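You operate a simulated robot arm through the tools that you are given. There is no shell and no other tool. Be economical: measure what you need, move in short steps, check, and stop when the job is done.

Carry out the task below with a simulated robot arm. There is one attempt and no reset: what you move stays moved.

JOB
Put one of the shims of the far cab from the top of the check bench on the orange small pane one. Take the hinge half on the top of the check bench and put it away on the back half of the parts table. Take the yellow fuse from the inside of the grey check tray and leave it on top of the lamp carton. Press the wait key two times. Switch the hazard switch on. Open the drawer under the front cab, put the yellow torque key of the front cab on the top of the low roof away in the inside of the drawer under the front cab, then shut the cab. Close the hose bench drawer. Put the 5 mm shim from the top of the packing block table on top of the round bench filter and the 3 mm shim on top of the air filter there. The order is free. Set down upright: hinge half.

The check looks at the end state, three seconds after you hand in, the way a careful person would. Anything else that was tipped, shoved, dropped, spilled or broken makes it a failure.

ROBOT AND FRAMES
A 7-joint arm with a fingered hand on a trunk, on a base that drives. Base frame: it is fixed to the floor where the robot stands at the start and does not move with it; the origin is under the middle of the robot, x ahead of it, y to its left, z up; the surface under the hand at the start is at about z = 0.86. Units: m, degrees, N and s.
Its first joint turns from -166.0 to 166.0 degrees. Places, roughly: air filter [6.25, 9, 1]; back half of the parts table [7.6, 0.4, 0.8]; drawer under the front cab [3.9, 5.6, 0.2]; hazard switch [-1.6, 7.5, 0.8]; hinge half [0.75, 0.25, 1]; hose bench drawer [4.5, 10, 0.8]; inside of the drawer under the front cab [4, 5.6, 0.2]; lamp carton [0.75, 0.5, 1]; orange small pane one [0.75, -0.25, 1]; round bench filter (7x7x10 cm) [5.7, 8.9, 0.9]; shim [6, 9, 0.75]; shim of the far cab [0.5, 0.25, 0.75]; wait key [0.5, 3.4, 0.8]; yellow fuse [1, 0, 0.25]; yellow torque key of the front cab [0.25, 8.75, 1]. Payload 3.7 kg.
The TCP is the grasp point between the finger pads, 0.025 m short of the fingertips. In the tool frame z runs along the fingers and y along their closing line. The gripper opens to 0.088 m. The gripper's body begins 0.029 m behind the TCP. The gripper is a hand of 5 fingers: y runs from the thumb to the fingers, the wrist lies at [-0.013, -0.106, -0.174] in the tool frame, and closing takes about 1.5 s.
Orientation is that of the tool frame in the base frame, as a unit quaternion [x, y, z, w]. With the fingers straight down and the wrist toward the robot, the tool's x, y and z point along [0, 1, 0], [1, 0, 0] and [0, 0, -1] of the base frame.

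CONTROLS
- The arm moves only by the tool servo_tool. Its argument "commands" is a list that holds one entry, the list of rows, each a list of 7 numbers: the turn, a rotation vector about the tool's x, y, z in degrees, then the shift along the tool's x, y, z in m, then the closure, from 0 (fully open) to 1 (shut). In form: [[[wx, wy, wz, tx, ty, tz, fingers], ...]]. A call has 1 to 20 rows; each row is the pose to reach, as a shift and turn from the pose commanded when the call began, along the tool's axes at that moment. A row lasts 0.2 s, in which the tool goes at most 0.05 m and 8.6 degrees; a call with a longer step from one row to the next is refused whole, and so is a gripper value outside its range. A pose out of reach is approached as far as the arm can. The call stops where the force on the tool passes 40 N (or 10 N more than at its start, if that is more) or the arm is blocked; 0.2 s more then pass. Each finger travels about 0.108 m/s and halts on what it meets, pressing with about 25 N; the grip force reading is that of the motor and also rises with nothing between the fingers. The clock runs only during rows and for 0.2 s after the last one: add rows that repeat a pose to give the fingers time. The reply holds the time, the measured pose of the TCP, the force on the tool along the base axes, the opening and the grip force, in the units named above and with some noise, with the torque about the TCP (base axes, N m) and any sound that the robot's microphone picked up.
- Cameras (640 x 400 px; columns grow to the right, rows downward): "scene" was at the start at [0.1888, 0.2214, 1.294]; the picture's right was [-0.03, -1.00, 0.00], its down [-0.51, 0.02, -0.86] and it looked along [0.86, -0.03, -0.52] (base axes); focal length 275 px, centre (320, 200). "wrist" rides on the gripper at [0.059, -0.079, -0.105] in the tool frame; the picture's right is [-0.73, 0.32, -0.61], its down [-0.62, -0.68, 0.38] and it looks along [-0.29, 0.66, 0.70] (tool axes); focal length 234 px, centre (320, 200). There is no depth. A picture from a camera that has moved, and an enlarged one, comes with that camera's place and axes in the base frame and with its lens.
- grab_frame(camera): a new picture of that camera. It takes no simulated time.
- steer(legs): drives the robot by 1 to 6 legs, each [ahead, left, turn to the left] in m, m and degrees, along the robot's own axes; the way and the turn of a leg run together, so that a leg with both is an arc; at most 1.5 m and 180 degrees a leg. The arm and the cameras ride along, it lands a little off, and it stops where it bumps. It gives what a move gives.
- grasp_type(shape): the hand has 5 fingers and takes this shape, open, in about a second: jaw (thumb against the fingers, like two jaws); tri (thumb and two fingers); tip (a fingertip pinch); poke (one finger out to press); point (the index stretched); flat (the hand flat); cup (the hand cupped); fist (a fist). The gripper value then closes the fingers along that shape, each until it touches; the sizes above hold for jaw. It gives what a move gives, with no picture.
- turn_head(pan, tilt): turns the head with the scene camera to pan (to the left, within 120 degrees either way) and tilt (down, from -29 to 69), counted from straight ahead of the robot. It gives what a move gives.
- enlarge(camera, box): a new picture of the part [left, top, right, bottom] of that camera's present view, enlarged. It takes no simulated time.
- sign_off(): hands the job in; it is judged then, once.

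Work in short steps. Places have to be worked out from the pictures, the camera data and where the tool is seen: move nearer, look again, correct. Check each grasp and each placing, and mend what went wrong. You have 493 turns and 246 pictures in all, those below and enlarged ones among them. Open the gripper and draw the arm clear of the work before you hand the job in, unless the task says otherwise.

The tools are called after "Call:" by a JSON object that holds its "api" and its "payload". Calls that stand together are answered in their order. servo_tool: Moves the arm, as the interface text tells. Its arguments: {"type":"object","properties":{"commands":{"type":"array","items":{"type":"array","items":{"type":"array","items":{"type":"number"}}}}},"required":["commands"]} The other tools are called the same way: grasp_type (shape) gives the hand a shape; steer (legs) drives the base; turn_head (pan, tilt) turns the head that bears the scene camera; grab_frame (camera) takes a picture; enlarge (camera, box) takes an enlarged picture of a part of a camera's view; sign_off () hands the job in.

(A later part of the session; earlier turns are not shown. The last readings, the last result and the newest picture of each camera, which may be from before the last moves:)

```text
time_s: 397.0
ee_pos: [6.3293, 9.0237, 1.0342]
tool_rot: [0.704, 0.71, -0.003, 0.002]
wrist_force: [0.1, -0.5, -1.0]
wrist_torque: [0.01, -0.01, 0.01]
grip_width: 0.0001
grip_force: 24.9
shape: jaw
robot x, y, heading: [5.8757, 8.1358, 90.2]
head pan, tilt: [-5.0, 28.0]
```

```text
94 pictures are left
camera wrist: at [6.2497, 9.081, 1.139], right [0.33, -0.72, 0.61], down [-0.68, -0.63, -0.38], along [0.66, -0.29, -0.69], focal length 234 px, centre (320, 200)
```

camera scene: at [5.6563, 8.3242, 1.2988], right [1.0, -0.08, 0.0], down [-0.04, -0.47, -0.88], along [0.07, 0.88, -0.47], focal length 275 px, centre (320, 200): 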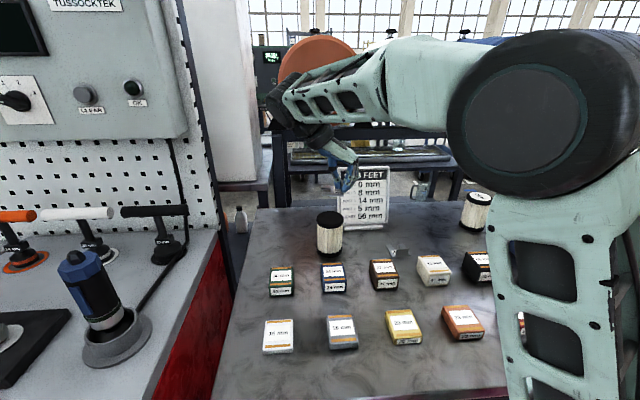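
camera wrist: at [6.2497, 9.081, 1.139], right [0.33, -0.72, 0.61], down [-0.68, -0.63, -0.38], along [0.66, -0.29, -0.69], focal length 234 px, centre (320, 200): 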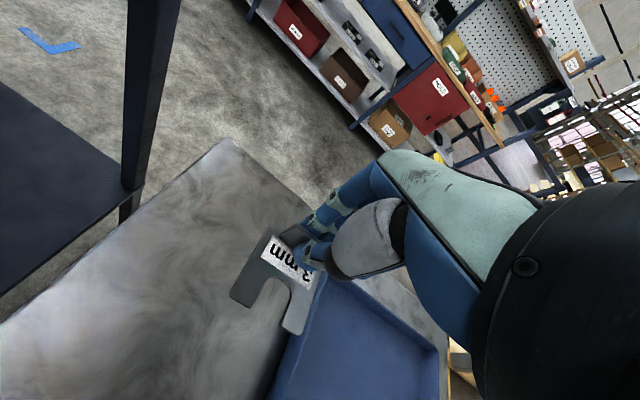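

Held. Move over the AIR filter.

Call:
{"api": "servo_tool", "payload": {"commands": [[[0, 0, 0, -0.01, -0.045, -0.01, 1], [0, 0, 0, -0.025, -0.09, -0.01, 1], [0, 0, 0, -0.04, -0.135, -0.01, 1], [0, 0, 0, -0.04, -0.135, -0.01, 1]]]}}

Call:
{"api": "grab_frame", "payload": {"camera": "wrist"}}

```text
time_s: 398.0
ee_pos: [6.1957, 8.9808, 1.0442]
tool_rot: [0.704, 0.71, -0.002, 0.001]
wrist_force: [-0.3, -0.3, 0.0]
wrist_torque: [0.01, -0.01, 0.0]
grip_width: 0.0001
grip_force: 24.9
shape: jaw
robot x, y, heading: [5.8738, 8.1362, 90.3]
head pan, tilt: [-5.0, 28.0]
```

```text
93 pictures are left
camera wrist: at [6.1156, 9.0396, 1.1496], right [0.33, -0.72, 0.61], down [-0.68, -0.63, -0.38], along [0.66, -0.29, -0.69], focal length 234 px, centre (320, 200)
```

wrist: 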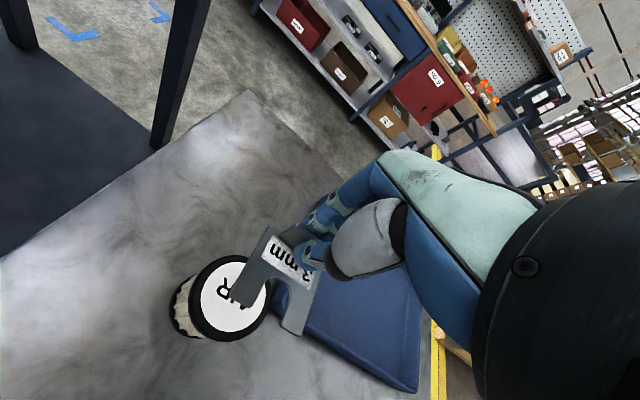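

Filter centre (6.165,8.984). Adjust and lower to contact.

Call:
{"api": "servo_tool", "payload": {"commands": [[[0, 0, 0, 0.003, -0.005, 0.03, 1], [0, 0, 0, 0.003, -0.005, 0.06, 1], [0, 0, 0, 0.003, -0.005, 0.068, 1], [0, 0, 0, 0.003, -0.005, 0.072, 1], [0, 0, 0, 0.003, -0.005, 0.075, 1]]]}}

```text
time_s: 399.2
ee_pos: [6.1914, 8.9839, 0.9705]
tool_rot: [0.704, 0.71, 0.002, 0.0]
wrist_force: [-2.0, 0.2, 23.3]
wrist_torque: [-0.02, -0.03, 0.0]
grip_width: 0.0003
grip_force: 25.1
shape: jaw
robot x, y, heading: [5.8729, 8.1372, 90.5]
head pan, tilt: [-5.0, 28.0]
```

Contact. Ease up 2 mm, release, rise, and check.

Call:
{"api": "servo_tool", "payload": {"commands": [[[0, 0, 0, 0, 0, -0.002, 1], [0, 0, 0, 0, 0, -0.002, 0.9], [0, 0, 0, 0, 0, -0.002, 0.8], [0, 0, 0, 0, 0, -0.002, 0.7], [0, 0, 0, 0, 0, -0.002, 0.6], [0, 0, 0, 0, 0, -0.003, 0.55], [0, 0, 0, 0, 0, -0.03, 0.55], [0, 0, 0, 0, 0, -0.07, 0.5], [0, 0, 0, 0, 0, -0.115, 0.4], [0, 0, 0, 0, 0, -0.16, 0]]]}}

Call:
{"api": "grab_frame", "payload": {"camera": "wrist"}}

```text
time_s: 401.4
ee_pos: [6.191, 8.9845, 1.1289]
tool_rot: [0.705, 0.709, -0.001, 0.002]
wrist_force: [0.3, 0.5, -0.1]
wrist_torque: [-0.02, 0.06, 0.02]
grip_width: 0.0879
grip_force: 0.0
shape: jaw
robot x, y, heading: [5.877, 8.1325, 90.4]
head pan, tilt: [-5.0, 28.0]
```

```text
92 pictures are left
camera wrist: at [6.1105, 9.0435, 1.2337], right [0.33, -0.72, 0.61], down [-0.68, -0.63, -0.38], along [0.66, -0.29, -0.69], focal length 234 px, centre (320, 200)
```

wrist: 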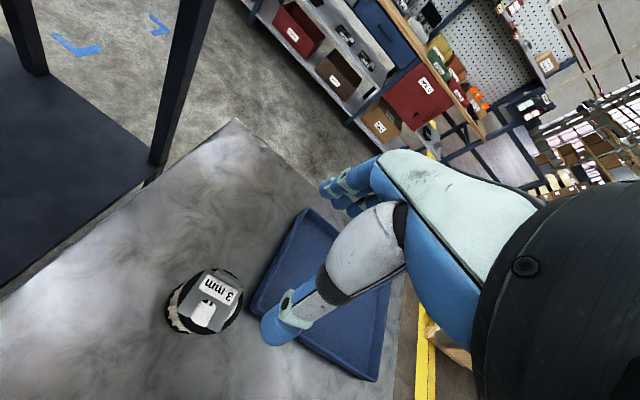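

Both shims are placed. Now find the hose bench drawer (~[4.5,10]): look to the left.

Call:
{"api": "turn_head", "payload": {"pan": 35, "tilt": 15}}

Call:
{"api": "grab_frame", "payload": {"camera": "scene"}}

```text
time_s: 402.4
ee_pos: [6.1896, 8.9853, 1.1285]
tool_rot: [0.704, 0.71, -0.001, 0.001]
wrist_force: [0.4, 0.6, 0.7]
wrist_torque: [-0.03, -0.01, 0.02]
grip_width: 0.0877
grip_force: 0.0
shape: jaw
robot x, y, heading: [5.8758, 8.134, 90.1]
head pan, tilt: [35.0, 15.0]
```

```text
91 pictures are left
camera scene: at [5.595, 8.3095, 1.3198], right [0.82, 0.58, 0.0], down [0.15, -0.21, -0.97], along [-0.56, 0.79, -0.26], focal length 275 px, centre (320, 200)
```

scene: 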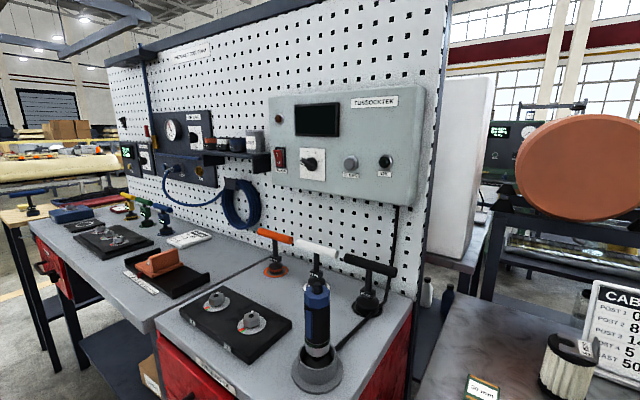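

That bench's drawer is at about (4.1,8.5), not the one; the hose bench is behind the pegboard. Back off, restore the hand's yaw, and go west around.

Call:
{"api": "steer", "payload": {"legs": [[-0.55, 0, 0]]}}

Call:
{"api": "servo_tool", "payload": {"commands": [[[0, 0, -8, 0, -0.02, 0, 0], [0, 0, -16, 0, -0.04, 0, 0], [0, 0, -24, 0, -0.06, 0, 0], [0, 0, -32, -0.01, -0.08, 0, 0], [0, 0, -40, -0.03, -0.1, 0, 0], [0, 0, -48, -0.05, -0.12, 0, 0], [0, 0, -56, -0.07, -0.14, 0, 0], [0, 0, -64, -0.09, -0.16, 0, 0], [0, 0, -72, -0.11, -0.18, 0, 0], [0, 0, -80, -0.13, -0.2, 0, 0], [0, 0, -88, -0.15, -0.21, 0, 0], [0, 0, -90, -0.15, -0.21, 0, 0]]]}}

Call:
{"api": "steer", "payload": {"legs": [[0, 0, 90], [1.5, 0, 0], [1.3, 0, 0]]}}

Call:
{"api": "turn_head", "payload": {"pan": -50, "tilt": 12}}

Call:
{"api": "grab_frame", "payload": {"camera": "scene"}}

```text
time_s: 405.6
ee_pos: [6.1957, 8.4361, 1.1292]
tool_rot: [0.705, 0.71, -0.002, 0.002]
wrist_force: [-0.1, -0.4, 0.1]
wrist_torque: [0.02, -0.02, 0.0]
grip_width: 0.0878
grip_force: 0.2
shape: jaw
robot x, y, heading: [5.8798, 7.5844, 90.5]
head pan, tilt: [35.0, 15.0]
```

```text
time_s: 408.2
ee_pos: [5.9848, 8.2827, 1.1283]
tool_rot: [-0.004, 1.0, -0.002, 0.0]
wrist_force: [-0.1, -0.1, 0.4]
wrist_torque: [0.0, 0.0, 0.02]
grip_width: 0.0878
grip_force: 0.0
shape: jaw
robot x, y, heading: [5.8816, 7.5868, 90.3]
head pan, tilt: [35.0, 15.0]
```

```text
time_s: 425.7
ee_pos: [2.3639, 7.7112, 1.1294]
tool_rot: [-0.703, 0.711, 0.0, 0.002]
wrist_force: [1.2, 0.1, -0.6]
wrist_torque: [0.0, 0.0, 0.01]
grip_width: 0.0876
grip_force: 0.0
shape: jaw
robot x, y, heading: [3.0616, 7.5898, 179.4]
head pan, tilt: [35.0, 15.0]
```

```text
time_s: 427.3
ee_pos: [2.3627, 7.7108, 1.1278]
tool_rot: [-0.703, 0.711, -0.001, 0.001]
wrist_force: [0.1, 0.3, -0.4]
wrist_torque: [0.01, -0.02, 0.03]
grip_width: 0.0878
grip_force: 0.0
shape: jaw
robot x, y, heading: [3.0592, 7.5929, 179.2]
head pan, tilt: [-50.0, 12.0]
```

```text
90 pictures are left
camera scene: at [2.8966, 7.4395, 1.3247], right [0.77, 0.64, 0.0], down [0.13, -0.16, -0.98], along [-0.62, 0.76, -0.21], focal length 275 px, centre (320, 200)
```

scene: 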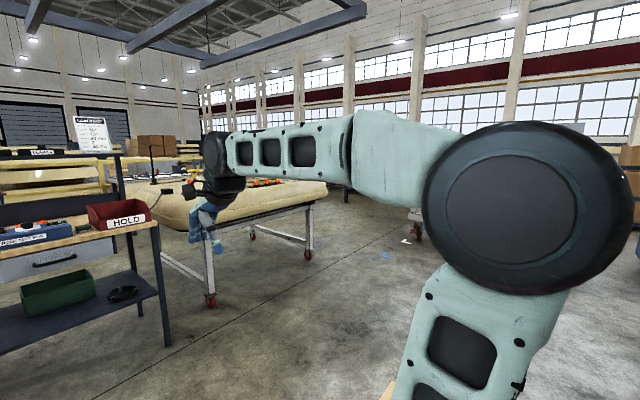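

The beige panel on the cart is the "low roof". Look further right for the hose bench.

Call:
{"api": "turn_head", "payload": {"pan": -110, "tilt": 12}}

Call:
{"api": "grab_frame", "payload": {"camera": "scene"}}

```text
time_s: 428.6
ee_pos: [2.3639, 7.7097, 1.1283]
tool_rot: [-0.703, 0.711, -0.001, 0.001]
wrist_force: [0.3, 0.5, 0.8]
wrist_torque: [0.0, -0.02, 0.01]
grip_width: 0.088
grip_force: 0.1
shape: jaw
robot x, y, heading: [3.0598, 7.5937, 179.4]
head pan, tilt: [-110.0, 12.0]
```

```text
89 pictures are left
camera scene: at [2.9886, 7.4548, 1.3247], right [0.94, -0.35, 0.0], down [-0.07, -0.19, -0.98], along [0.34, 0.92, -0.21], focal length 275 px, centre (320, 200)
```

scene: 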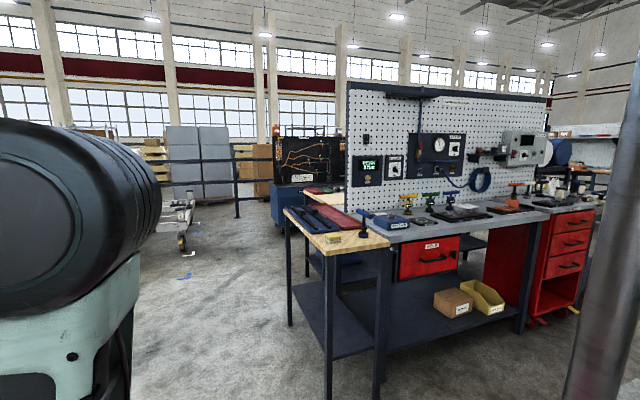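

The hose bench is back-to-back behind the pegboard. Drive north past its west end and look.

Call:
{"api": "steer", "payload": {"legs": [[0.25, 0, 0], [0, -1.5, 0], [0, -1.5, 0], [0, -0.3, 0]]}}

Call:
{"api": "turn_head", "payload": {"pan": 120, "tilt": 12}}

Call:
{"api": "grab_frame", "payload": {"camera": "scene"}}

```text
time_s: 444.0
ee_pos: [2.1437, 10.6735, 1.1286]
tool_rot: [-0.706, 0.708, -0.001, 0.002]
wrist_force: [0.2, 0.9, 0.1]
wrist_torque: [-0.01, 0.02, 0.01]
grip_width: 0.0877
grip_force: 0.0
shape: jaw
robot x, y, heading: [2.8389, 10.5607, 179.7]
head pan, tilt: [-110.0, 12.0]
stopped in leg 3: the robot was blocked; the commanded pose is now the measured one
```

```text
time_s: 447.3
ee_pos: [2.1444, 10.6737, 1.1287]
tool_rot: [-0.706, 0.708, -0.001, 0.001]
wrist_force: [-0.2, 0.0, 0.7]
wrist_torque: [-0.01, 0.02, -0.01]
grip_width: 0.0879
grip_force: 0.0
shape: jaw
robot x, y, heading: [2.8396, 10.5605, 179.6]
head pan, tilt: [120.0, 12.0]
```

```text
88 pictures are left
camera scene: at [2.7841, 10.2539, 1.3247], right [-0.87, -0.5, 0.0], down [-0.1, 0.18, -0.98], along [0.48, -0.85, -0.21], focal length 275 px, centre (320, 200)
```

scene: 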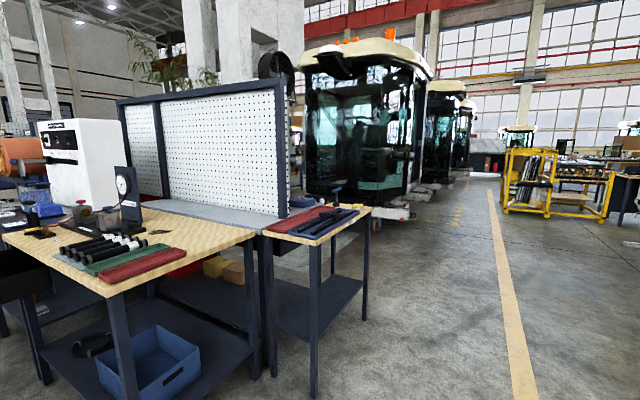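

Blocked at y≈10.56; check what I touched on the north side.

Call:
{"api": "turn_head", "payload": {"pan": -85, "tilt": 30}}

Call:
{"api": "grab_frame", "payload": {"camera": "scene"}}

```text
time_s: 450.3
ee_pos: [2.1432, 10.6744, 1.1287]
tool_rot: [-0.706, 0.708, -0.001, 0.002]
wrist_force: [0.2, 0.0, 1.0]
wrist_torque: [-0.01, 0.02, -0.01]
grip_width: 0.0876
grip_force: 0.0
shape: jaw
robot x, y, heading: [2.8403, 10.5576, 179.6]
head pan, tilt: [-85.0, 30.0]
```

```text
87 pictures are left
camera scene: at [2.7304, 10.425, 1.2956], right [1.0, 0.08, 0.0], down [0.04, -0.5, -0.87], along [-0.07, 0.86, -0.5], focal length 275 px, centre (320, 200)
```

scene: 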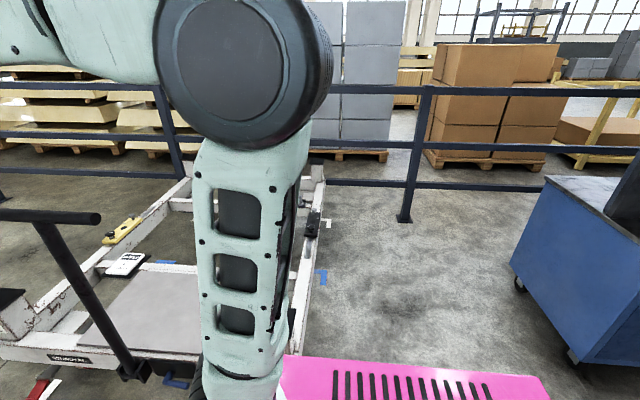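

I just touched a floor chassis; it looks fixed. The hose bench's open drawer is at about (4.6,9.95), sticking north. Move south a little, turn east, advance and look.

Call:
{"api": "steer", "payload": {"legs": [[0, 0.12, 0], [0, 0, -178], [0.55, 0, 0]]}}

Call:
{"api": "turn_head", "payload": {"pan": -10, "tilt": 30}}

Call:
{"api": "grab_frame", "payload": {"camera": "scene"}}

```text
time_s: 461.6
ee_pos: [4.0825, 10.3433, 1.128]
tool_rot: [0.702, 0.712, -0.001, -0.001]
wrist_force: [-0.9, 0.2, 0.4]
wrist_torque: [0.01, 0.03, 0.03]
grip_width: 0.0877
grip_force: 0.0
shape: jaw
robot x, y, heading: [3.3832, 10.4507, 0.8]
head pan, tilt: [-85.0, 30.0]
```

```text
time_s: 463.0
ee_pos: [4.0822, 10.3425, 1.1298]
tool_rot: [0.703, 0.711, -0.001, -0.001]
wrist_force: [-0.4, -0.5, 0.2]
wrist_torque: [-0.03, 0.03, -0.01]
grip_width: 0.0877
grip_force: 0.0
shape: jaw
robot x, y, heading: [3.3853, 10.4405, 0.8]
head pan, tilt: [-10.0, 30.0]
```

```text
86 pictures are left
camera scene: at [3.5697, 10.6568, 1.2956], right [-0.16, -0.99, 0.0], down [-0.49, 0.08, -0.87], along [0.85, -0.14, -0.5], focal length 275 px, centre (320, 200)
```

scene: 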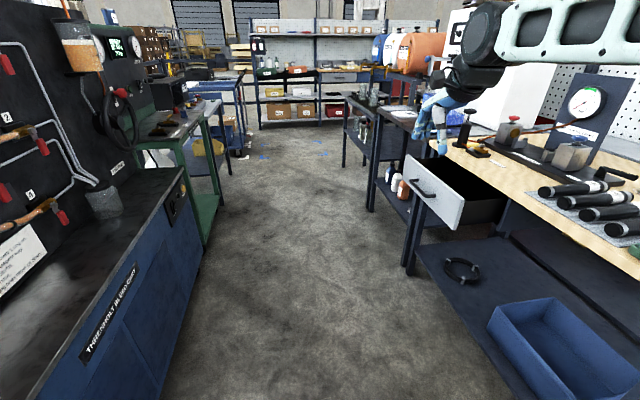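

The drawer front (y≈9.95, x 4.40–4.89) is open ~0.15 m. Zoom to pick a push spot.

Call:
{"api": "enlarge", "payload": {"camera": "scene", "box": [380, 130, 520, 250]}}

```text
3.33 times, centred on (450, 190) of scene
camera zoom: at [3.5697, 10.6568, 1.2956], right [-0.16, -0.99, 0.0], down [-0.49, 0.08, -0.87], along [0.85, -0.14, -0.5], focal length 917 px, centre (-113, 233)
```

zoom: 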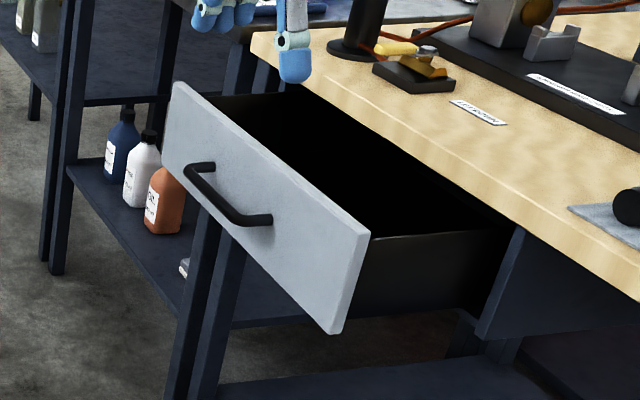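

Plan: push the panel at x≈4.45, z≈0.70 with closed fingertips, hand tilted so the tips lead. Position base and hand.

Call:
{"api": "steer", "payload": {"legs": [[0.25, -0.07, -0.8]]}}

Call:
{"api": "servo_tool", "payload": {"commands": [[[0, 0, 8, 0, 0, 0, 0.2], [0, 0, 16, 0, 0, 0, 0.4], [0, 0, 24, 0, 0, 0, 0.6], [0, 0, 32, 0, 0, 0, 0.8], [0, 0, 40, 0, 0, 0, 1], [0, 0, 48, 0, 0, 0, 1], [0, 0, 56, 0, 0, 0, 1], [0, 0, 64, 0, 0, 0, 1], [0, 0, 72, 0, 0, 0, 1], [0, 0, 80, 0, 0, 0, 1], [0, 0, 88, 0, 0, 0, 1], [0, 0, 90, 0, 0, 0, 1]]]}}

Call:
{"api": "servo_tool", "payload": {"commands": [[[-8, 0, 0, 0, 0, 0, 1], [-16, 0, 0, 0, 0, 0, 1], [-24, 0, 0, 0, 0, 0, 1], [-32, 0, 0, 0, 0, 0, 1], [-40, 0, 0, 0, 0, 0, 1], [-48, 0, 0, 0, 0, 0, 1]]]}}

Call:
{"api": "grab_frame", "payload": {"camera": "scene"}}

```text
time_s: 464.9
ee_pos: [4.3337, 10.2644, 1.1293]
tool_rot: [0.708, 0.707, -0.001, 0.0]
wrist_force: [-0.2, 0.8, -0.4]
wrist_torque: [0.03, 0.01, 0.01]
grip_width: 0.0875
grip_force: 0.0
shape: jaw
robot x, y, heading: [3.6349, 10.3792, -0.6]
head pan, tilt: [-10.0, 30.0]
```

```text
time_s: 467.5
ee_pos: [4.333, 10.2644, 1.1289]
tool_rot: [1.0, -0.002, -0.003, 0.0]
wrist_force: [-0.1, -0.4, -0.2]
wrist_torque: [0.02, 0.01, 0.0]
grip_width: 0.0
grip_force: 25.2
shape: jaw
robot x, y, heading: [3.6375, 10.3728, -0.3]
head pan, tilt: [-10.0, 30.0]
```

```text
time_s: 468.9
ee_pos: [4.3331, 10.2643, 1.1298]
tool_rot: [0.913, 0.001, -0.001, 0.407]
wrist_force: [-0.1, 0.1, 1.4]
wrist_torque: [0.02, 0.05, 0.0]
grip_width: 0.0
grip_force: 25.1
shape: jaw
robot x, y, heading: [3.6331, 10.3753, -0.1]
head pan, tilt: [-10.0, 30.0]
```

```text
84 pictures are left
camera scene: at [3.8244, 10.5856, 1.2956], right [-0.18, -0.98, 0.0], down [-0.49, 0.09, -0.87], along [0.85, -0.15, -0.5], focal length 275 px, centre (320, 200)
```

scene: 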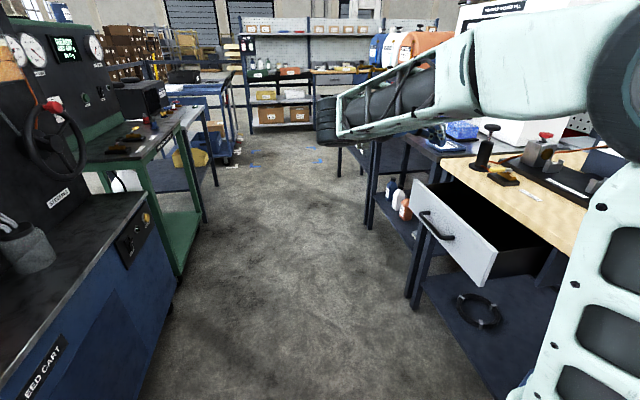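

Descend to in front of the panel.

Call:
{"api": "servo_tool", "payload": {"commands": [[[0, 0, 0, 0.0115, -0.0178, 0.0385, 1], [0, 0, 0, 0.023, -0.0356, 0.077, 1], [0, 0, 0, 0.0346, -0.0535, 0.1156, 1], [0, 0, 0, 0.046, -0.0713, 0.154, 1], [0, 0, 0, 0.0577, -0.089, 0.1927, 1], [0, 0, 0, 0.0693, -0.107, 0.231, 1], [0, 0, 0, 0.081, -0.125, 0.27, 1], [0, 0, 0, 0.0924, -0.1425, 0.308, 1], [0, 0, 0, 0.104, -0.16, 0.347, 1], [0, 0, 0, 0.1155, -0.178, 0.3855, 1], [0, 0, 0, 0.127, -0.196, 0.424, 1]]]}}

Call:
{"api": "grab_frame", "payload": {"camera": "scene"}}

Call:
{"api": "grab_frame", "payload": {"camera": "wrist"}}

```text
time_s: 470.9
ee_pos: [4.4295, 10.1193, 0.8021]
tool_rot: [0.911, -0.004, 0.002, 0.413]
wrist_force: [-5.9, 0.0, 24.5]
wrist_torque: [-0.51, 0.17, -0.05]
grip_width: 0.0
grip_force: 24.7
shape: jaw
robot x, y, heading: [3.6349, 10.3774, -0.0]
head pan, tilt: [-10.0, 30.0]
stopped in row 9: the force on the tool passed its limit at 64 N (the readings are from after the stop); the commanded pose is now the measured one
```

```text
83 pictures are left
camera scene: at [3.8236, 10.5859, 1.2956], right [-0.18, -0.98, 0.0], down [-0.49, 0.09, -0.87], along [0.85, -0.15, -0.5], focal length 275 px, centre (320, 200)
```

scene: 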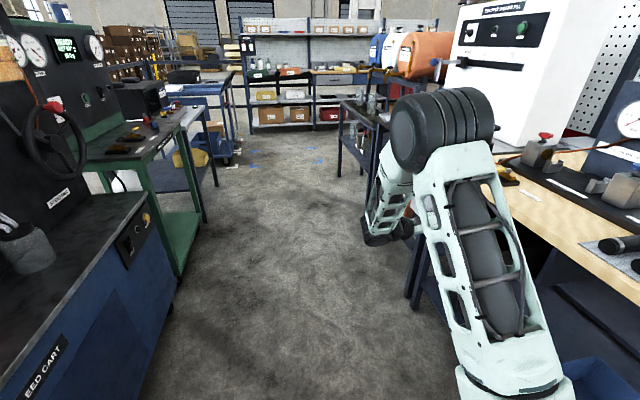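

```text
82 pictures are left
camera wrist: at [4.4889, 10.2496, 0.8134], right [-0.73, 0.25, 0.64], down [-0.62, 0.16, -0.77], along [-0.3, -0.95, 0.03], focal length 234 px, centre (320, 200)
```

wrist: 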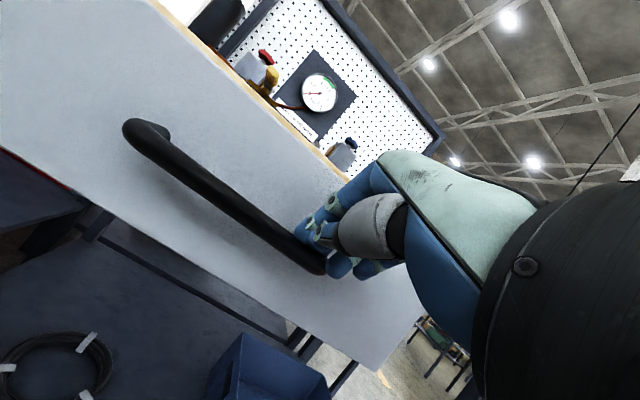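

I touched the handle's end: the drawer stands higher/nearer than guessed (panel y≈10.06, z 0.73–0.86, near end x≈4.25). Back off, shift west, and push beside the handle at x≈4.33.

Call:
{"api": "servo_tool", "payload": {"commands": [[[0, 0, 0, 0, 0.0, -0.04, 1], [0, 0, 0, 0, 0.0, -0.08, 1]]]}}

Call:
{"api": "steer", "payload": {"legs": [[-0.15, 0, 0]]}}

Call:
{"api": "grab_frame", "payload": {"camera": "wrist"}}

```text
time_s: 471.4
ee_pos: [4.4313, 10.1804, 0.8532]
tool_rot: [0.912, -0.003, 0.0, 0.411]
wrist_force: [-0.3, 0.3, 1.0]
wrist_torque: [0.0, -0.02, 0.04]
grip_width: 0.0
grip_force: 24.6
shape: jaw
robot x, y, heading: [3.6366, 10.3736, -0.2]
head pan, tilt: [-10.0, 30.0]
```

```text
time_s: 472.8
ee_pos: [4.28, 10.1797, 0.8544]
tool_rot: [0.911, -0.004, 0.0, 0.412]
wrist_force: [-0.5, 0.3, -0.2]
wrist_torque: [-0.03, -0.01, -0.03]
grip_width: 0.0
grip_force: 24.6
shape: jaw
robot x, y, heading: [3.4858, 10.3779, -0.2]
head pan, tilt: [-10.0, 30.0]
```

```text
81 pictures are left
camera wrist: at [4.3396, 10.3109, 0.8646], right [-0.73, 0.25, 0.64], down [-0.62, 0.17, -0.77], along [-0.3, -0.95, 0.03], focal length 234 px, centre (320, 200)
```

wrist: 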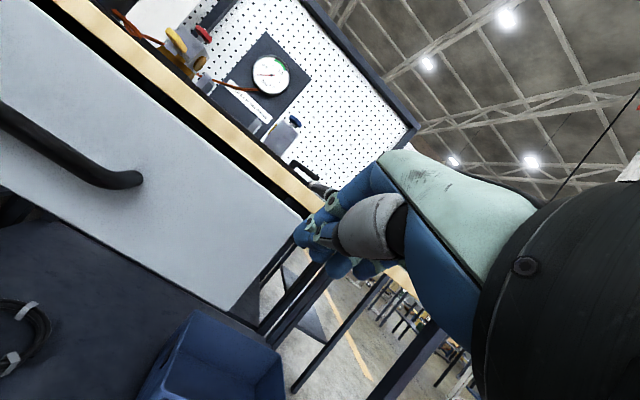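

Panel near end at x≈4.26, z 0.725–0.846, handle end x≈4.40. Push at x≈4.325, z≈0.79.

Call:
{"api": "servo_tool", "payload": {"commands": [[[0, 0, 0, 0.03, 0, 0.035, 1], [0, 0, 0, 0.045, -0.005, 0.071, 1], [0, 0, 0, 0.045, 0.015, 0.0935, 1], [0, 0, 0, 0.045, 0.035, 0.116, 1], [0, 0, 0, 0.045, 0.055, 0.139, 1], [0, 0, 0, 0.045, 0.075, 0.1615, 1], [0, 0, 0, 0.045, 0.095, 0.184, 1], [0, 0, 0, 0.045, 0.115, 0.2065, 1]]]}}

Call:
{"api": "grab_frame", "payload": {"camera": "wrist"}}

```text
time_s: 474.6
ee_pos: [4.3237, 9.9491, 0.8048]
tool_rot: [0.911, -0.004, 0.0, 0.412]
wrist_force: [0.3, -1.6, 1.0]
wrist_torque: [-0.02, 0.0, -0.04]
grip_width: 0.0001
grip_force: 25.3
shape: jaw
robot x, y, heading: [3.4875, 10.3788, -0.3]
head pan, tilt: [-10.0, 30.0]
```

```text
80 pictures are left
camera wrist: at [4.3828, 10.0795, 0.8151], right [-0.73, 0.25, 0.64], down [-0.62, 0.17, -0.77], along [-0.3, -0.95, 0.03], focal length 234 px, centre (320, 200)
```

wrist: 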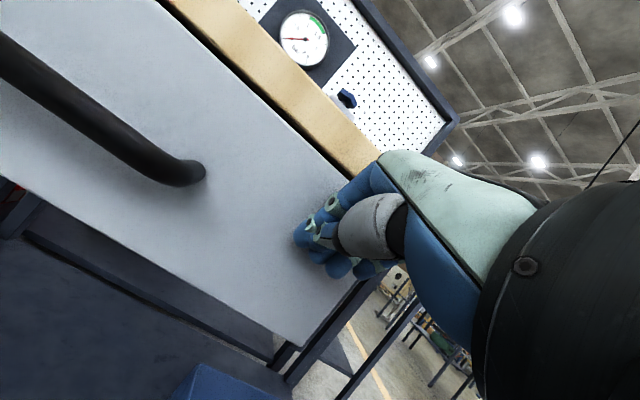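

The drawer is sliding in. Keep pushing until it stops.

Call:
{"api": "servo_tool", "payload": {"commands": [[[0, 0, 0, 0, 0.02, 0.0225, 1], [0, 0, 0, 0, 0.04, 0.045, 1], [0, 0, 0, 0, 0.06, 0.0675, 1], [0, 0, 0, 0, 0.08, 0.09, 1], [0, 0, 0, 0, 0.1, 0.1125, 1], [0, 0, 0, 0, 0.12, 0.135, 1]]]}}

Call:
{"api": "grab_frame", "payload": {"camera": "wrist"}}

```text
time_s: 475.0
ee_pos: [4.3276, 9.9331, 0.8047]
tool_rot: [0.912, -0.001, 0.001, 0.411]
wrist_force: [-7.0, 15.5, 2.8]
wrist_torque: [0.02, 0.02, -0.18]
grip_width: 0.0001
grip_force: 25.7
shape: jaw
robot x, y, heading: [3.4869, 10.3792, -0.3]
head pan, tilt: [-10.0, 30.0]
stopped in row 1: the force on the tool passed its limit at 60 N (the readings are from after the stop); the commanded pose is now the measured one
```

```text
79 pictures are left
camera wrist: at [4.3846, 10.0636, 0.8151], right [-0.73, 0.24, 0.64], down [-0.62, 0.16, -0.77], along [-0.29, -0.96, 0.03], focal length 234 px, centre (320, 200)
```

wrist: 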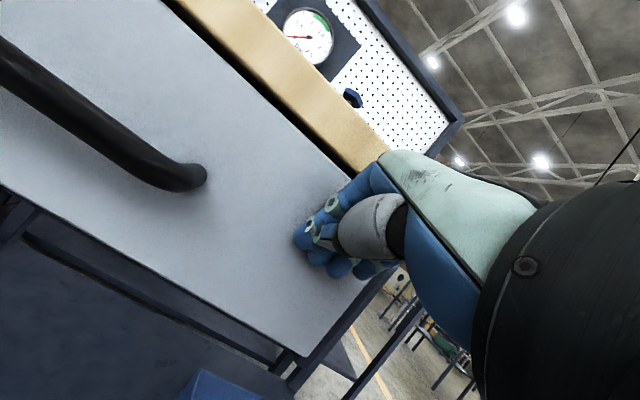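

Hard stop reached. Retreat and check that the drawer is flush.

Call:
{"api": "servo_tool", "payload": {"commands": [[[0, 0, 0, 0, -0.027, -0.03, 1], [0, 0, 0, 0, -0.054, -0.06, 1], [0, 0, 0, 0, -0.08, -0.09, 1], [0, 0, 0, 0, -0.08, -0.135, 1], [0, 0, 0, 0, -0.07, -0.18, 1], [0, 0, 0, 0, -0.04, -0.215, 0.8], [0, 0, 0, 0, 0.0, -0.24, 0.6], [0, 0, 0, 0, 0.04, -0.265, 0.4], [0, 0, 0, 0, 0.08, -0.29, 0.2], [0, 0, 0, 0, 0.12, -0.315, 0]]]}}

Call:
{"api": "turn_head", "payload": {"pan": -30, "tilt": 30}}

Call:
{"api": "grab_frame", "payload": {"camera": "scene"}}

```text
time_s: 477.2
ee_pos: [4.3251, 10.088, 1.1032]
tool_rot: [0.912, -0.001, 0.0, 0.411]
wrist_force: [0.3, 0.0, 0.5]
wrist_torque: [0.03, 0.02, -0.01]
grip_width: 0.0876
grip_force: 0.0
shape: jaw
robot x, y, heading: [3.4862, 10.3804, -0.0]
head pan, tilt: [-10.0, 30.0]
```

```text
time_s: 478.1
ee_pos: [4.3238, 10.0879, 1.1026]
tool_rot: [0.912, -0.002, 0.001, 0.41]
wrist_force: [-1.1, 0.3, 0.2]
wrist_torque: [-0.02, -0.01, -0.01]
grip_width: 0.0877
grip_force: 0.0
shape: jaw
robot x, y, heading: [3.4823, 10.3803, 0.0]
head pan, tilt: [-30.0, 30.0]
```

```text
78 pictures are left
camera scene: at [3.6637, 10.5566, 1.2956], right [-0.5, -0.87, 0.0], down [-0.43, 0.25, -0.87], along [0.75, -0.43, -0.5], focal length 275 px, centre (320, 200)
```

scene: 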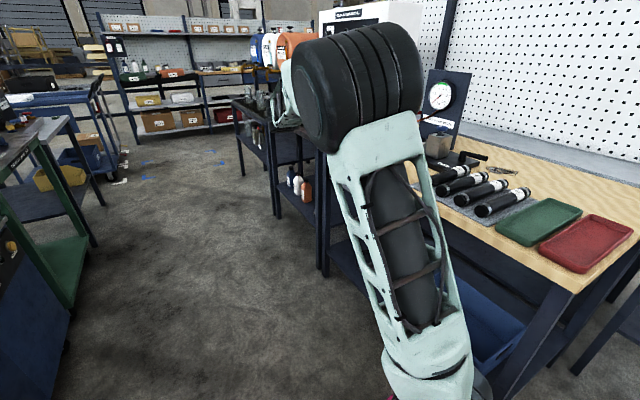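

Restore the hand to standard pose and look again.

Call:
{"api": "servo_tool", "payload": {"commands": [[[8, 0, 0, 0, 0, 0, 0], [16, 0, 0, 0, 0, 0, 0], [24, 0, 0, 0, 0, 0, 0], [32, 0, 0, 0, 0, 0, 0], [40, 0, 0, 0, 0, 0, 0], [48, 0, 0, 0, 0, 0, 0]]]}}

Call:
{"api": "servo_tool", "payload": {"commands": [[[0, 0, -8, 0, -0.02, 0, 0], [0, 0, -16, -0.01, -0.04, 0, 0], [0, 0, -24, -0.02, -0.06, 0, 0], [0, 0, -32, -0.03, -0.08, 0, 0], [0, 0, -40, -0.05, -0.1, 0, 0], [0, 0, -48, -0.07, -0.12, 0, 0], [0, 0, -56, -0.09, -0.14, 0, 0], [0, 0, -64, -0.11, -0.16, 0, 0], [0, 0, -72, -0.12, -0.18, 0, 0], [0, 0, -80, -0.13, -0.2, 0, 0], [0, 0, -88, -0.14, -0.21, 0, 0], [0, 0, -90, -0.14, -0.21, 0, 0]]]}}

Call:
{"api": "turn_head", "payload": {"pan": -20, "tilt": 35}}

Call:
{"api": "grab_frame", "payload": {"camera": "scene"}}

```text
time_s: 479.4
ee_pos: [4.3253, 10.0891, 1.103]
tool_rot: [1.0, -0.001, 0.002, 0.003]
wrist_force: [-0.3, -0.3, 0.1]
wrist_torque: [-0.02, -0.02, 0.0]
grip_width: 0.0877
grip_force: 0.1
shape: jaw
robot x, y, heading: [3.4872, 10.3775, -0.2]
head pan, tilt: [-30.0, 30.0]
```

```text
time_s: 482.1
ee_pos: [4.1857, 10.2969, 1.1012]
tool_rot: [0.706, 0.708, -0.001, 0.005]
wrist_force: [-0.2, -0.7, 0.3]
wrist_torque: [-0.01, -0.03, 0.0]
grip_width: 0.0875
grip_force: 0.1
shape: jaw
robot x, y, heading: [3.4877, 10.3795, 0.1]
head pan, tilt: [-30.0, 30.0]
```

```text
time_s: 482.8
ee_pos: [4.1849, 10.298, 1.1004]
tool_rot: [0.707, 0.708, -0.002, 0.005]
wrist_force: [0.2, 0.3, 0.6]
wrist_torque: [-0.03, 0.01, 0.01]
grip_width: 0.088
grip_force: 0.1
shape: jaw
robot x, y, heading: [3.4849, 10.3784, -0.2]
head pan, tilt: [-20.0, 35.0]
```

```text
77 pictures are left
camera scene: at [3.668, 10.5716, 1.2878], right [-0.34, -0.94, 0.0], down [-0.54, 0.2, -0.82], along [0.77, -0.28, -0.57], focal length 275 px, centre (320, 200)
```

scene: 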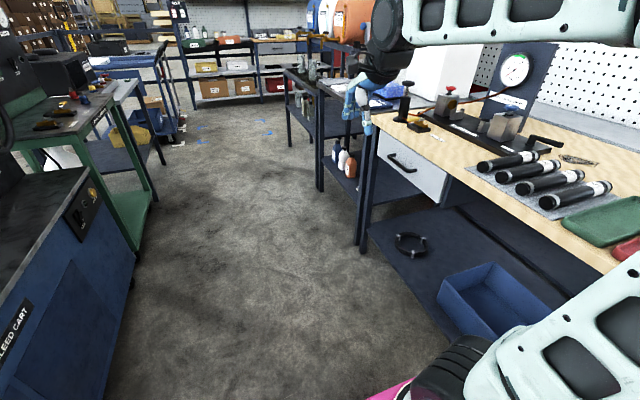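

Drawer is closed. Next the torque key: reverse west, go south, turn to face the roof cart and look.

Call:
{"api": "steer", "payload": {"legs": [[-1.1, 0, 0], [0, -1.35, 0], [0, 0, 180]]}}

Call:
{"api": "turn_head", "payload": {"pan": 0, "tilt": 20}}

Call:
{"api": "grab_frame", "payload": {"camera": "scene"}}

```text
time_s: 502.1
ee_pos: [1.694, 9.1139, 1.1006]
tool_rot: [-0.701, 0.713, 0.004, 0.002]
wrist_force: [0.4, 0.8, 0.5]
wrist_torque: [0.01, 0.0, 0.01]
grip_width: 0.0879
grip_force: 0.1
shape: jaw
robot x, y, heading: [2.3936, 9.0204, 179.0]
head pan, tilt: [-20.0, 35.0]
```

```text
time_s: 502.9
ee_pos: [1.694, 9.1139, 1.0994]
tool_rot: [-0.702, 0.712, 0.004, 0.002]
wrist_force: [0.0, -0.3, -0.4]
wrist_torque: [-0.03, 0.02, 0.0]
grip_width: 0.0876
grip_force: 0.0
shape: jaw
robot x, y, heading: [2.3893, 9.0224, 179.3]
head pan, tilt: [0.0, 20.0]
```

```text
76 pictures are left
camera scene: at [2.1934, 8.8011, 1.3116], right [0.02, 1.0, 0.0], down [0.34, -0.01, -0.94], along [-0.94, 0.02, -0.34], focal length 275 px, centre (320, 200)
```

scene: 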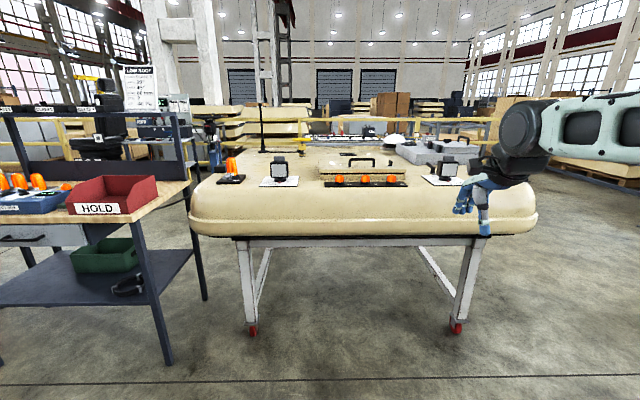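

Zoom on the roof top to find the torque keys.

Call:
{"api": "enlarge", "payload": {"camera": "scene", "box": [190, 100, 470, 210]}}

Call:
{"api": "enlarge", "payload": {"camera": "scene", "box": [100, 60, 220, 130]}}

```text
2.29 times, centred on (330, 155) of scene
camera zoom: at [2.1934, 8.8011, 1.3116], right [0.02, 1.0, 0.0], down [0.34, -0.01, -0.94], along [-0.94, 0.02, -0.34], focal length 629 px, centre (297, 303)
```

zoom: 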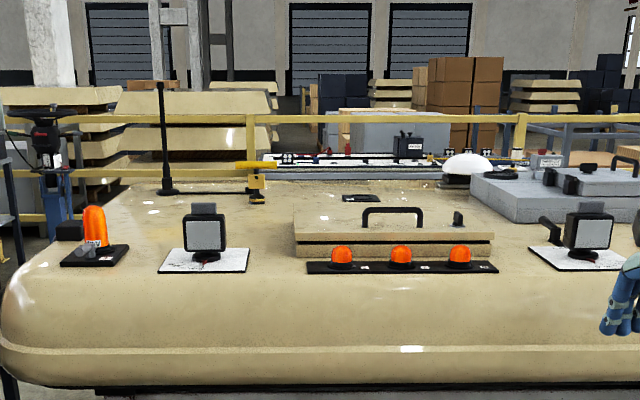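

```text
5.33 times, centred on (160, 95) of scene
camera zoom: at [2.1934, 8.8011, 1.3116], right [0.02, 1.0, 0.0], down [0.34, -0.01, -0.94], along [-0.94, 0.02, -0.34], focal length 1467 px, centre (1173, 760)
```

zoom: 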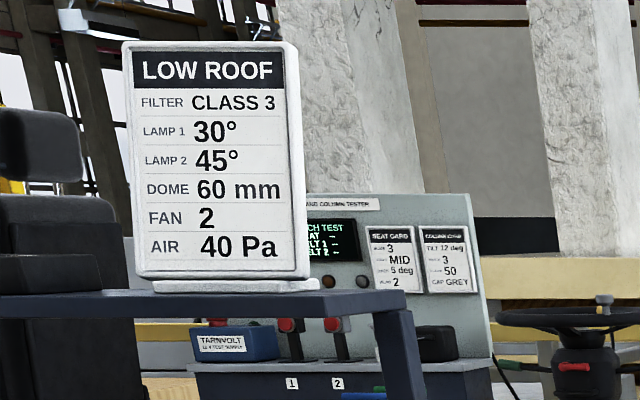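

The yellow T-handled key stands at about (0.3,8.72). Zoom on it.

Call:
{"api": "enlarge", "payload": {"camera": "scene", "box": [250, 160, 340, 200]}}

Call:
{"api": "enlarge", "payload": {"camera": "scene", "box": [285, 165, 321, 192]}}

```text
7.11 times, centred on (295, 180) of scene
camera zoom: at [2.1934, 8.8011, 1.3116], right [0.02, 1.0, 0.0], down [0.34, -0.01, -0.94], along [-0.94, 0.02, -0.34], focal length 1956 px, centre (498, 342)
```

zoom: 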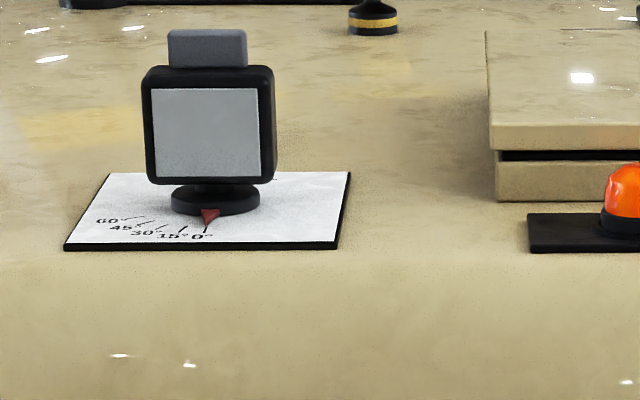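

```text
14.81 times, centred on (303, 178) of scene
camera zoom: at [2.1934, 8.8011, 1.3116], right [0.02, 1.0, 0.0], down [0.34, -0.01, -0.94], along [-0.94, 0.02, -0.34], focal length 4076 px, centre (572, 518)
```

zoom: 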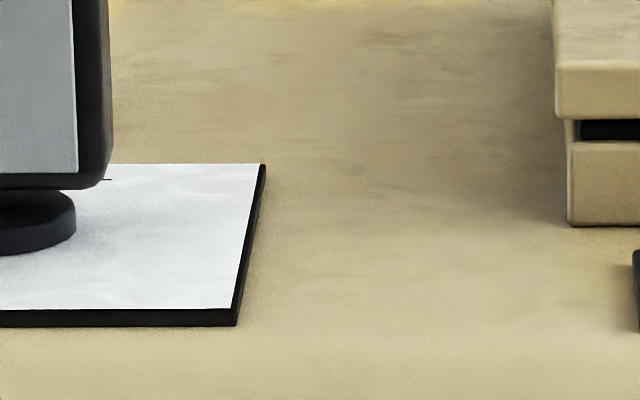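

I mis-boxed (aspect). Zoom again properly.

Call:
{"api": "enlarge", "payload": {"camera": "scene", "box": [280, 128, 328, 160]}}

```text
12.50 times, centred on (304, 144) of scene
camera zoom: at [2.1934, 8.8011, 1.3116], right [0.02, 1.0, 0.0], down [0.34, -0.01, -0.94], along [-0.94, 0.02, -0.34], focal length 3439 px, centre (520, 900)
```

zoom: 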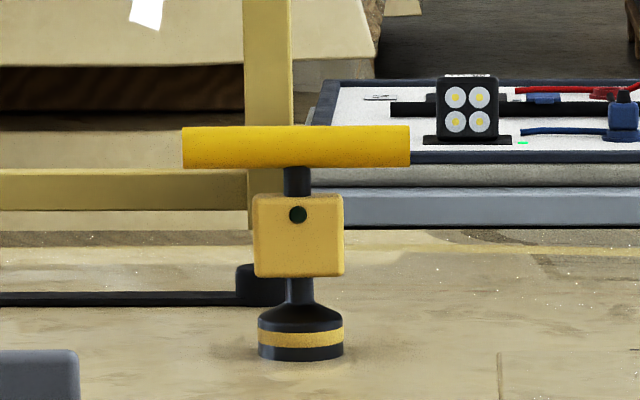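

Reaching the key from the east isn't feasible; the south side of the cart would be. Look toward the south-west for access.

Call:
{"api": "turn_head", "payload": {"pan": 35, "tilt": 15}}

Call:
{"api": "grab_frame", "payload": {"camera": "scene"}}

```text
time_s: 503.9
ee_pos: [1.6931, 9.1143, 1.1002]
tool_rot: [-0.702, 0.712, 0.004, 0.002]
wrist_force: [-0.2, 0.2, -0.2]
wrist_torque: [-0.03, -0.04, 0.02]
grip_width: 0.0875
grip_force: 0.0
shape: jaw
robot x, y, heading: [2.3952, 9.0234, 178.9]
head pan, tilt: [35.0, 15.0]
```

```text
70 pictures are left
camera scene: at [2.209, 8.7472, 1.3198], right [-0.56, 0.83, 0.0], down [0.21, 0.14, -0.97], along [-0.8, -0.54, -0.26], focal length 275 px, centre (320, 200)
```

scene: 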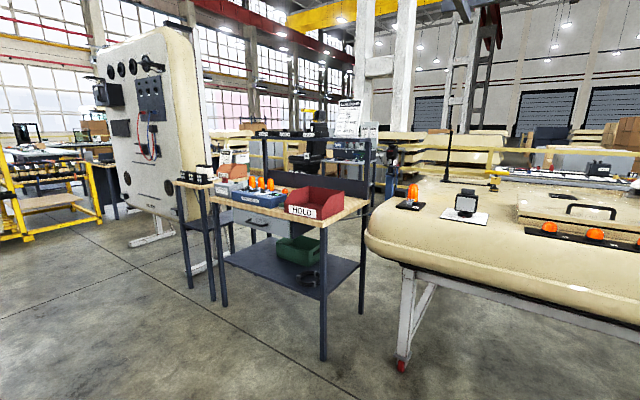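

I need the way into the western area (hazard switch too). Drive to the cart's north side and look west.

Call:
{"api": "steer", "payload": {"legs": [[0, -1.2, 1], [0.6, 0, 0]]}}

Call:
{"api": "turn_head", "payload": {"pan": 10, "tilt": 15}}

Call:
{"api": "grab_frame", "payload": {"camera": "scene"}}

```text
time_s: 513.0
ee_pos: [1.1021, 10.3039, 1.1003]
tool_rot: [0.708, -0.707, -0.004, -0.002]
wrist_force: [-0.9, 0.4, -0.5]
wrist_torque: [0.05, -0.04, 0.02]
grip_width: 0.0878
grip_force: 0.0
shape: jaw
robot x, y, heading: [1.8014, 10.2247, 180.2]
head pan, tilt: [35.0, 15.0]
```

```text
time_s: 513.9
ee_pos: [1.1018, 10.303, 1.1001]
tool_rot: [0.708, -0.706, -0.005, -0.003]
wrist_force: [0.0, 0.4, -0.2]
wrist_torque: [-0.01, -0.01, -0.04]
grip_width: 0.0878
grip_force: 0.1
shape: jaw
robot x, y, heading: [1.8008, 10.2214, 180.1]
head pan, tilt: [10.0, 15.0]
```

```text
69 pictures are left
camera scene: at [1.6081, 9.9834, 1.3198], right [-0.17, 0.98, 0.0], down [0.25, 0.05, -0.97], along [-0.95, -0.17, -0.26], focal length 275 px, centre (320, 200)
```

scene: 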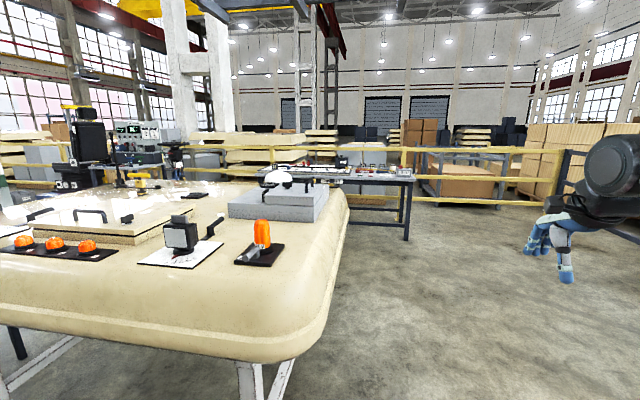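

West side of the cart is open (≈1.6 m). Raise the hand, go west along y≈10.3, turn to face east, then strafe south beside the roof.

Call:
{"api": "servo_tool", "payload": {"commands": [[[0, 0, 0, 0, 0, -0.045, 0], [0, 0, 0, 0, 0, -0.09, 0], [0, 0, 0, 0, 0, -0.13, 0]]]}}

Call:
{"api": "steer", "payload": {"legs": [[1.45, -0.1, 0], [1.05, 0, 0], [0, 0, 180]]}}

Call:
{"api": "turn_head", "payload": {"pan": -40, "tilt": 20}}

Call:
{"api": "grab_frame", "payload": {"camera": "scene"}}

```text
time_s: 514.7
ee_pos: [1.1029, 10.3037, 1.2325]
tool_rot: [0.708, -0.706, -0.004, -0.003]
wrist_force: [0.0, -0.1, -0.3]
wrist_torque: [0.0, -0.01, 0.0]
grip_width: 0.0876
grip_force: 0.1
shape: jaw
robot x, y, heading: [1.7982, 10.2262, 179.9]
head pan, tilt: [10.0, 15.0]
```

```text
time_s: 534.2
ee_pos: [0.0036, 10.2501, 1.2304]
tool_rot: [0.714, 0.7, -0.002, 0.004]
wrist_force: [0.3, 1.2, 0.1]
wrist_torque: [0.0, -0.01, 0.0]
grip_width: 0.0879
grip_force: 0.1
shape: jaw
robot x, y, heading: [-0.6905, 10.3456, -1.5]
head pan, tilt: [10.0, 15.0]
```

```text
time_s: 535.4
ee_pos: [0.0055, 10.2516, 1.2303]
tool_rot: [0.715, 0.699, -0.001, 0.004]
wrist_force: [-0.1, -0.5, -0.2]
wrist_torque: [0.02, 0.0, 0.0]
grip_width: 0.0876
grip_force: 0.1
shape: jaw
robot x, y, heading: [-0.6957, 10.3446, -1.5]
head pan, tilt: [-40.0, 20.0]
```

```text
68 pictures are left
camera scene: at [-0.5173, 10.5062, 1.3116], right [-0.66, -0.75, 0.0], down [-0.26, 0.23, -0.94], along [0.71, -0.62, -0.34], focal length 275 px, centre (320, 200)
```

scene: 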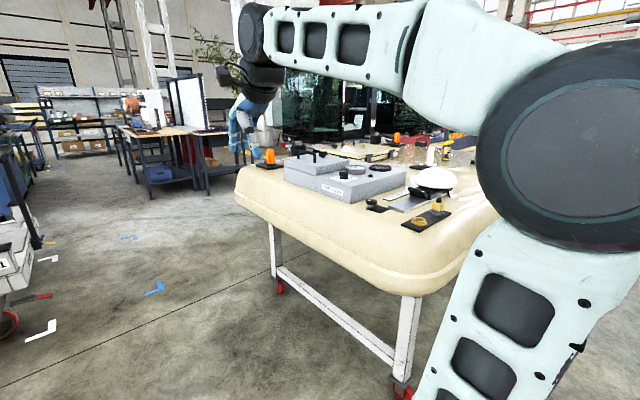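

Strafe south 1.55 m alongside the roof's west edge and look at the key.

Call:
{"api": "steer", "payload": {"legs": [[0, -1.5, 1.5]]}}

Call:
{"api": "turn_head", "payload": {"pan": -5, "tilt": 25}}

Call:
{"api": "grab_frame", "payload": {"camera": "scene"}}

```text
time_s: 542.8
ee_pos: [-0.0065, 8.7753, 1.2304]
tool_rot: [0.704, 0.71, -0.002, 0.004]
wrist_force: [0.5, 0.6, -0.2]
wrist_torque: [0.0, 0.0, -0.01]
grip_width: 0.0877
grip_force: 0.2
shape: jaw
robot x, y, heading: [-0.7064, 8.8506, 0.2]
head pan, tilt: [-40.0, 20.0]
```

```text
time_s: 543.8
ee_pos: [-0.0058, 8.7755, 1.2301]
tool_rot: [0.705, 0.709, -0.003, 0.004]
wrist_force: [0.1, -1.0, 0.8]
wrist_torque: [0.0, 0.01, 0.02]
grip_width: 0.0876
grip_force: 0.0
shape: jaw
robot x, y, heading: [-0.7035, 8.8468, 0.1]
head pan, tilt: [-5.0, 25.0]
```

```text
67 pictures are left
camera scene: at [-0.516, 9.0667, 1.3036], right [-0.08, -1.0, 0.0], down [-0.42, 0.04, -0.91], along [0.9, -0.08, -0.42], focal length 275 px, centre (320, 200)
```

scene: 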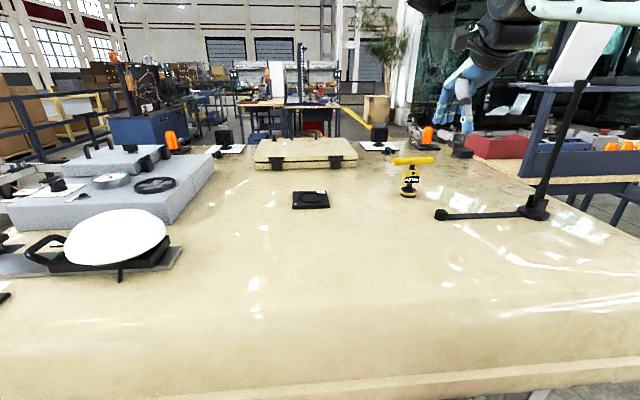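

Zoom on the key to read its label and geometry.

Call:
{"api": "enlarge", "payload": {"camera": "scene", "box": [376, 144, 440, 204]}}

```text
6.67 times, centred on (408, 174) of scene
camera zoom: at [-0.516, 9.0667, 1.3036], right [-0.08, -1.0, 0.0], down [-0.42, 0.04, -0.91], along [0.9, -0.08, -0.42], focal length 1834 px, centre (-267, 373)
```

zoom: 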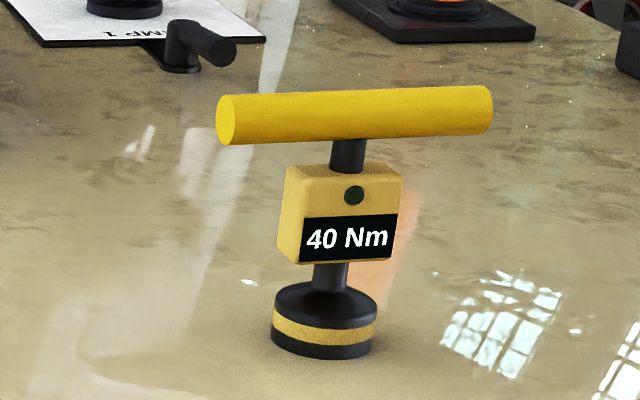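

It reads 40 Nm — correct. Bar centre ≈(0.281,8.706,1.052) along y. Move above and look from the wrist.

Call:
{"api": "servo_tool", "payload": {"commands": [[[0, 0, 0, -0.01, 0.045, 0, 0], [0, 0, 0, -0.02, 0.09, 0, 0], [0, 0, 0, -0.03, 0.135, 0, 0], [0, 0, 0, -0.04, 0.18, 0.01, 0], [0, 0, 0, -0.055, 0.225, 0.02, 0], [0, 0, 0, -0.07, 0.265, 0.03, 0], [0, 0, 0, -0.07, 0.287, 0.07, 0]]]}}

Call:
{"api": "grab_frame", "payload": {"camera": "wrist"}}

```text
time_s: 545.4
ee_pos: [0.2811, 8.7052, 1.1627]
tool_rot: [0.705, 0.71, -0.002, 0.005]
wrist_force: [-0.5, 0.8, 0.2]
wrist_torque: [-0.04, -0.01, 0.0]
grip_width: 0.0877
grip_force: 0.2
shape: jaw
robot x, y, heading: [-0.7054, 8.8484, 0.3]
head pan, tilt: [-5.0, 25.0]
```

```text
65 pictures are left
camera wrist: at [0.2004, 8.7641, 1.2663], right [0.33, -0.72, 0.62], down [-0.67, -0.63, -0.38], along [0.66, -0.29, -0.69], focal length 234 px, centre (320, 200)
```

wrist: 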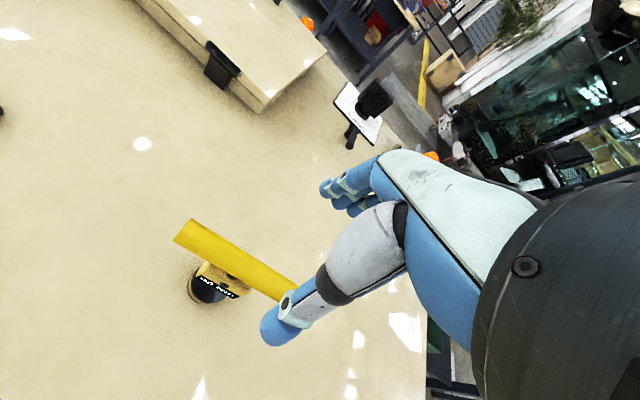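

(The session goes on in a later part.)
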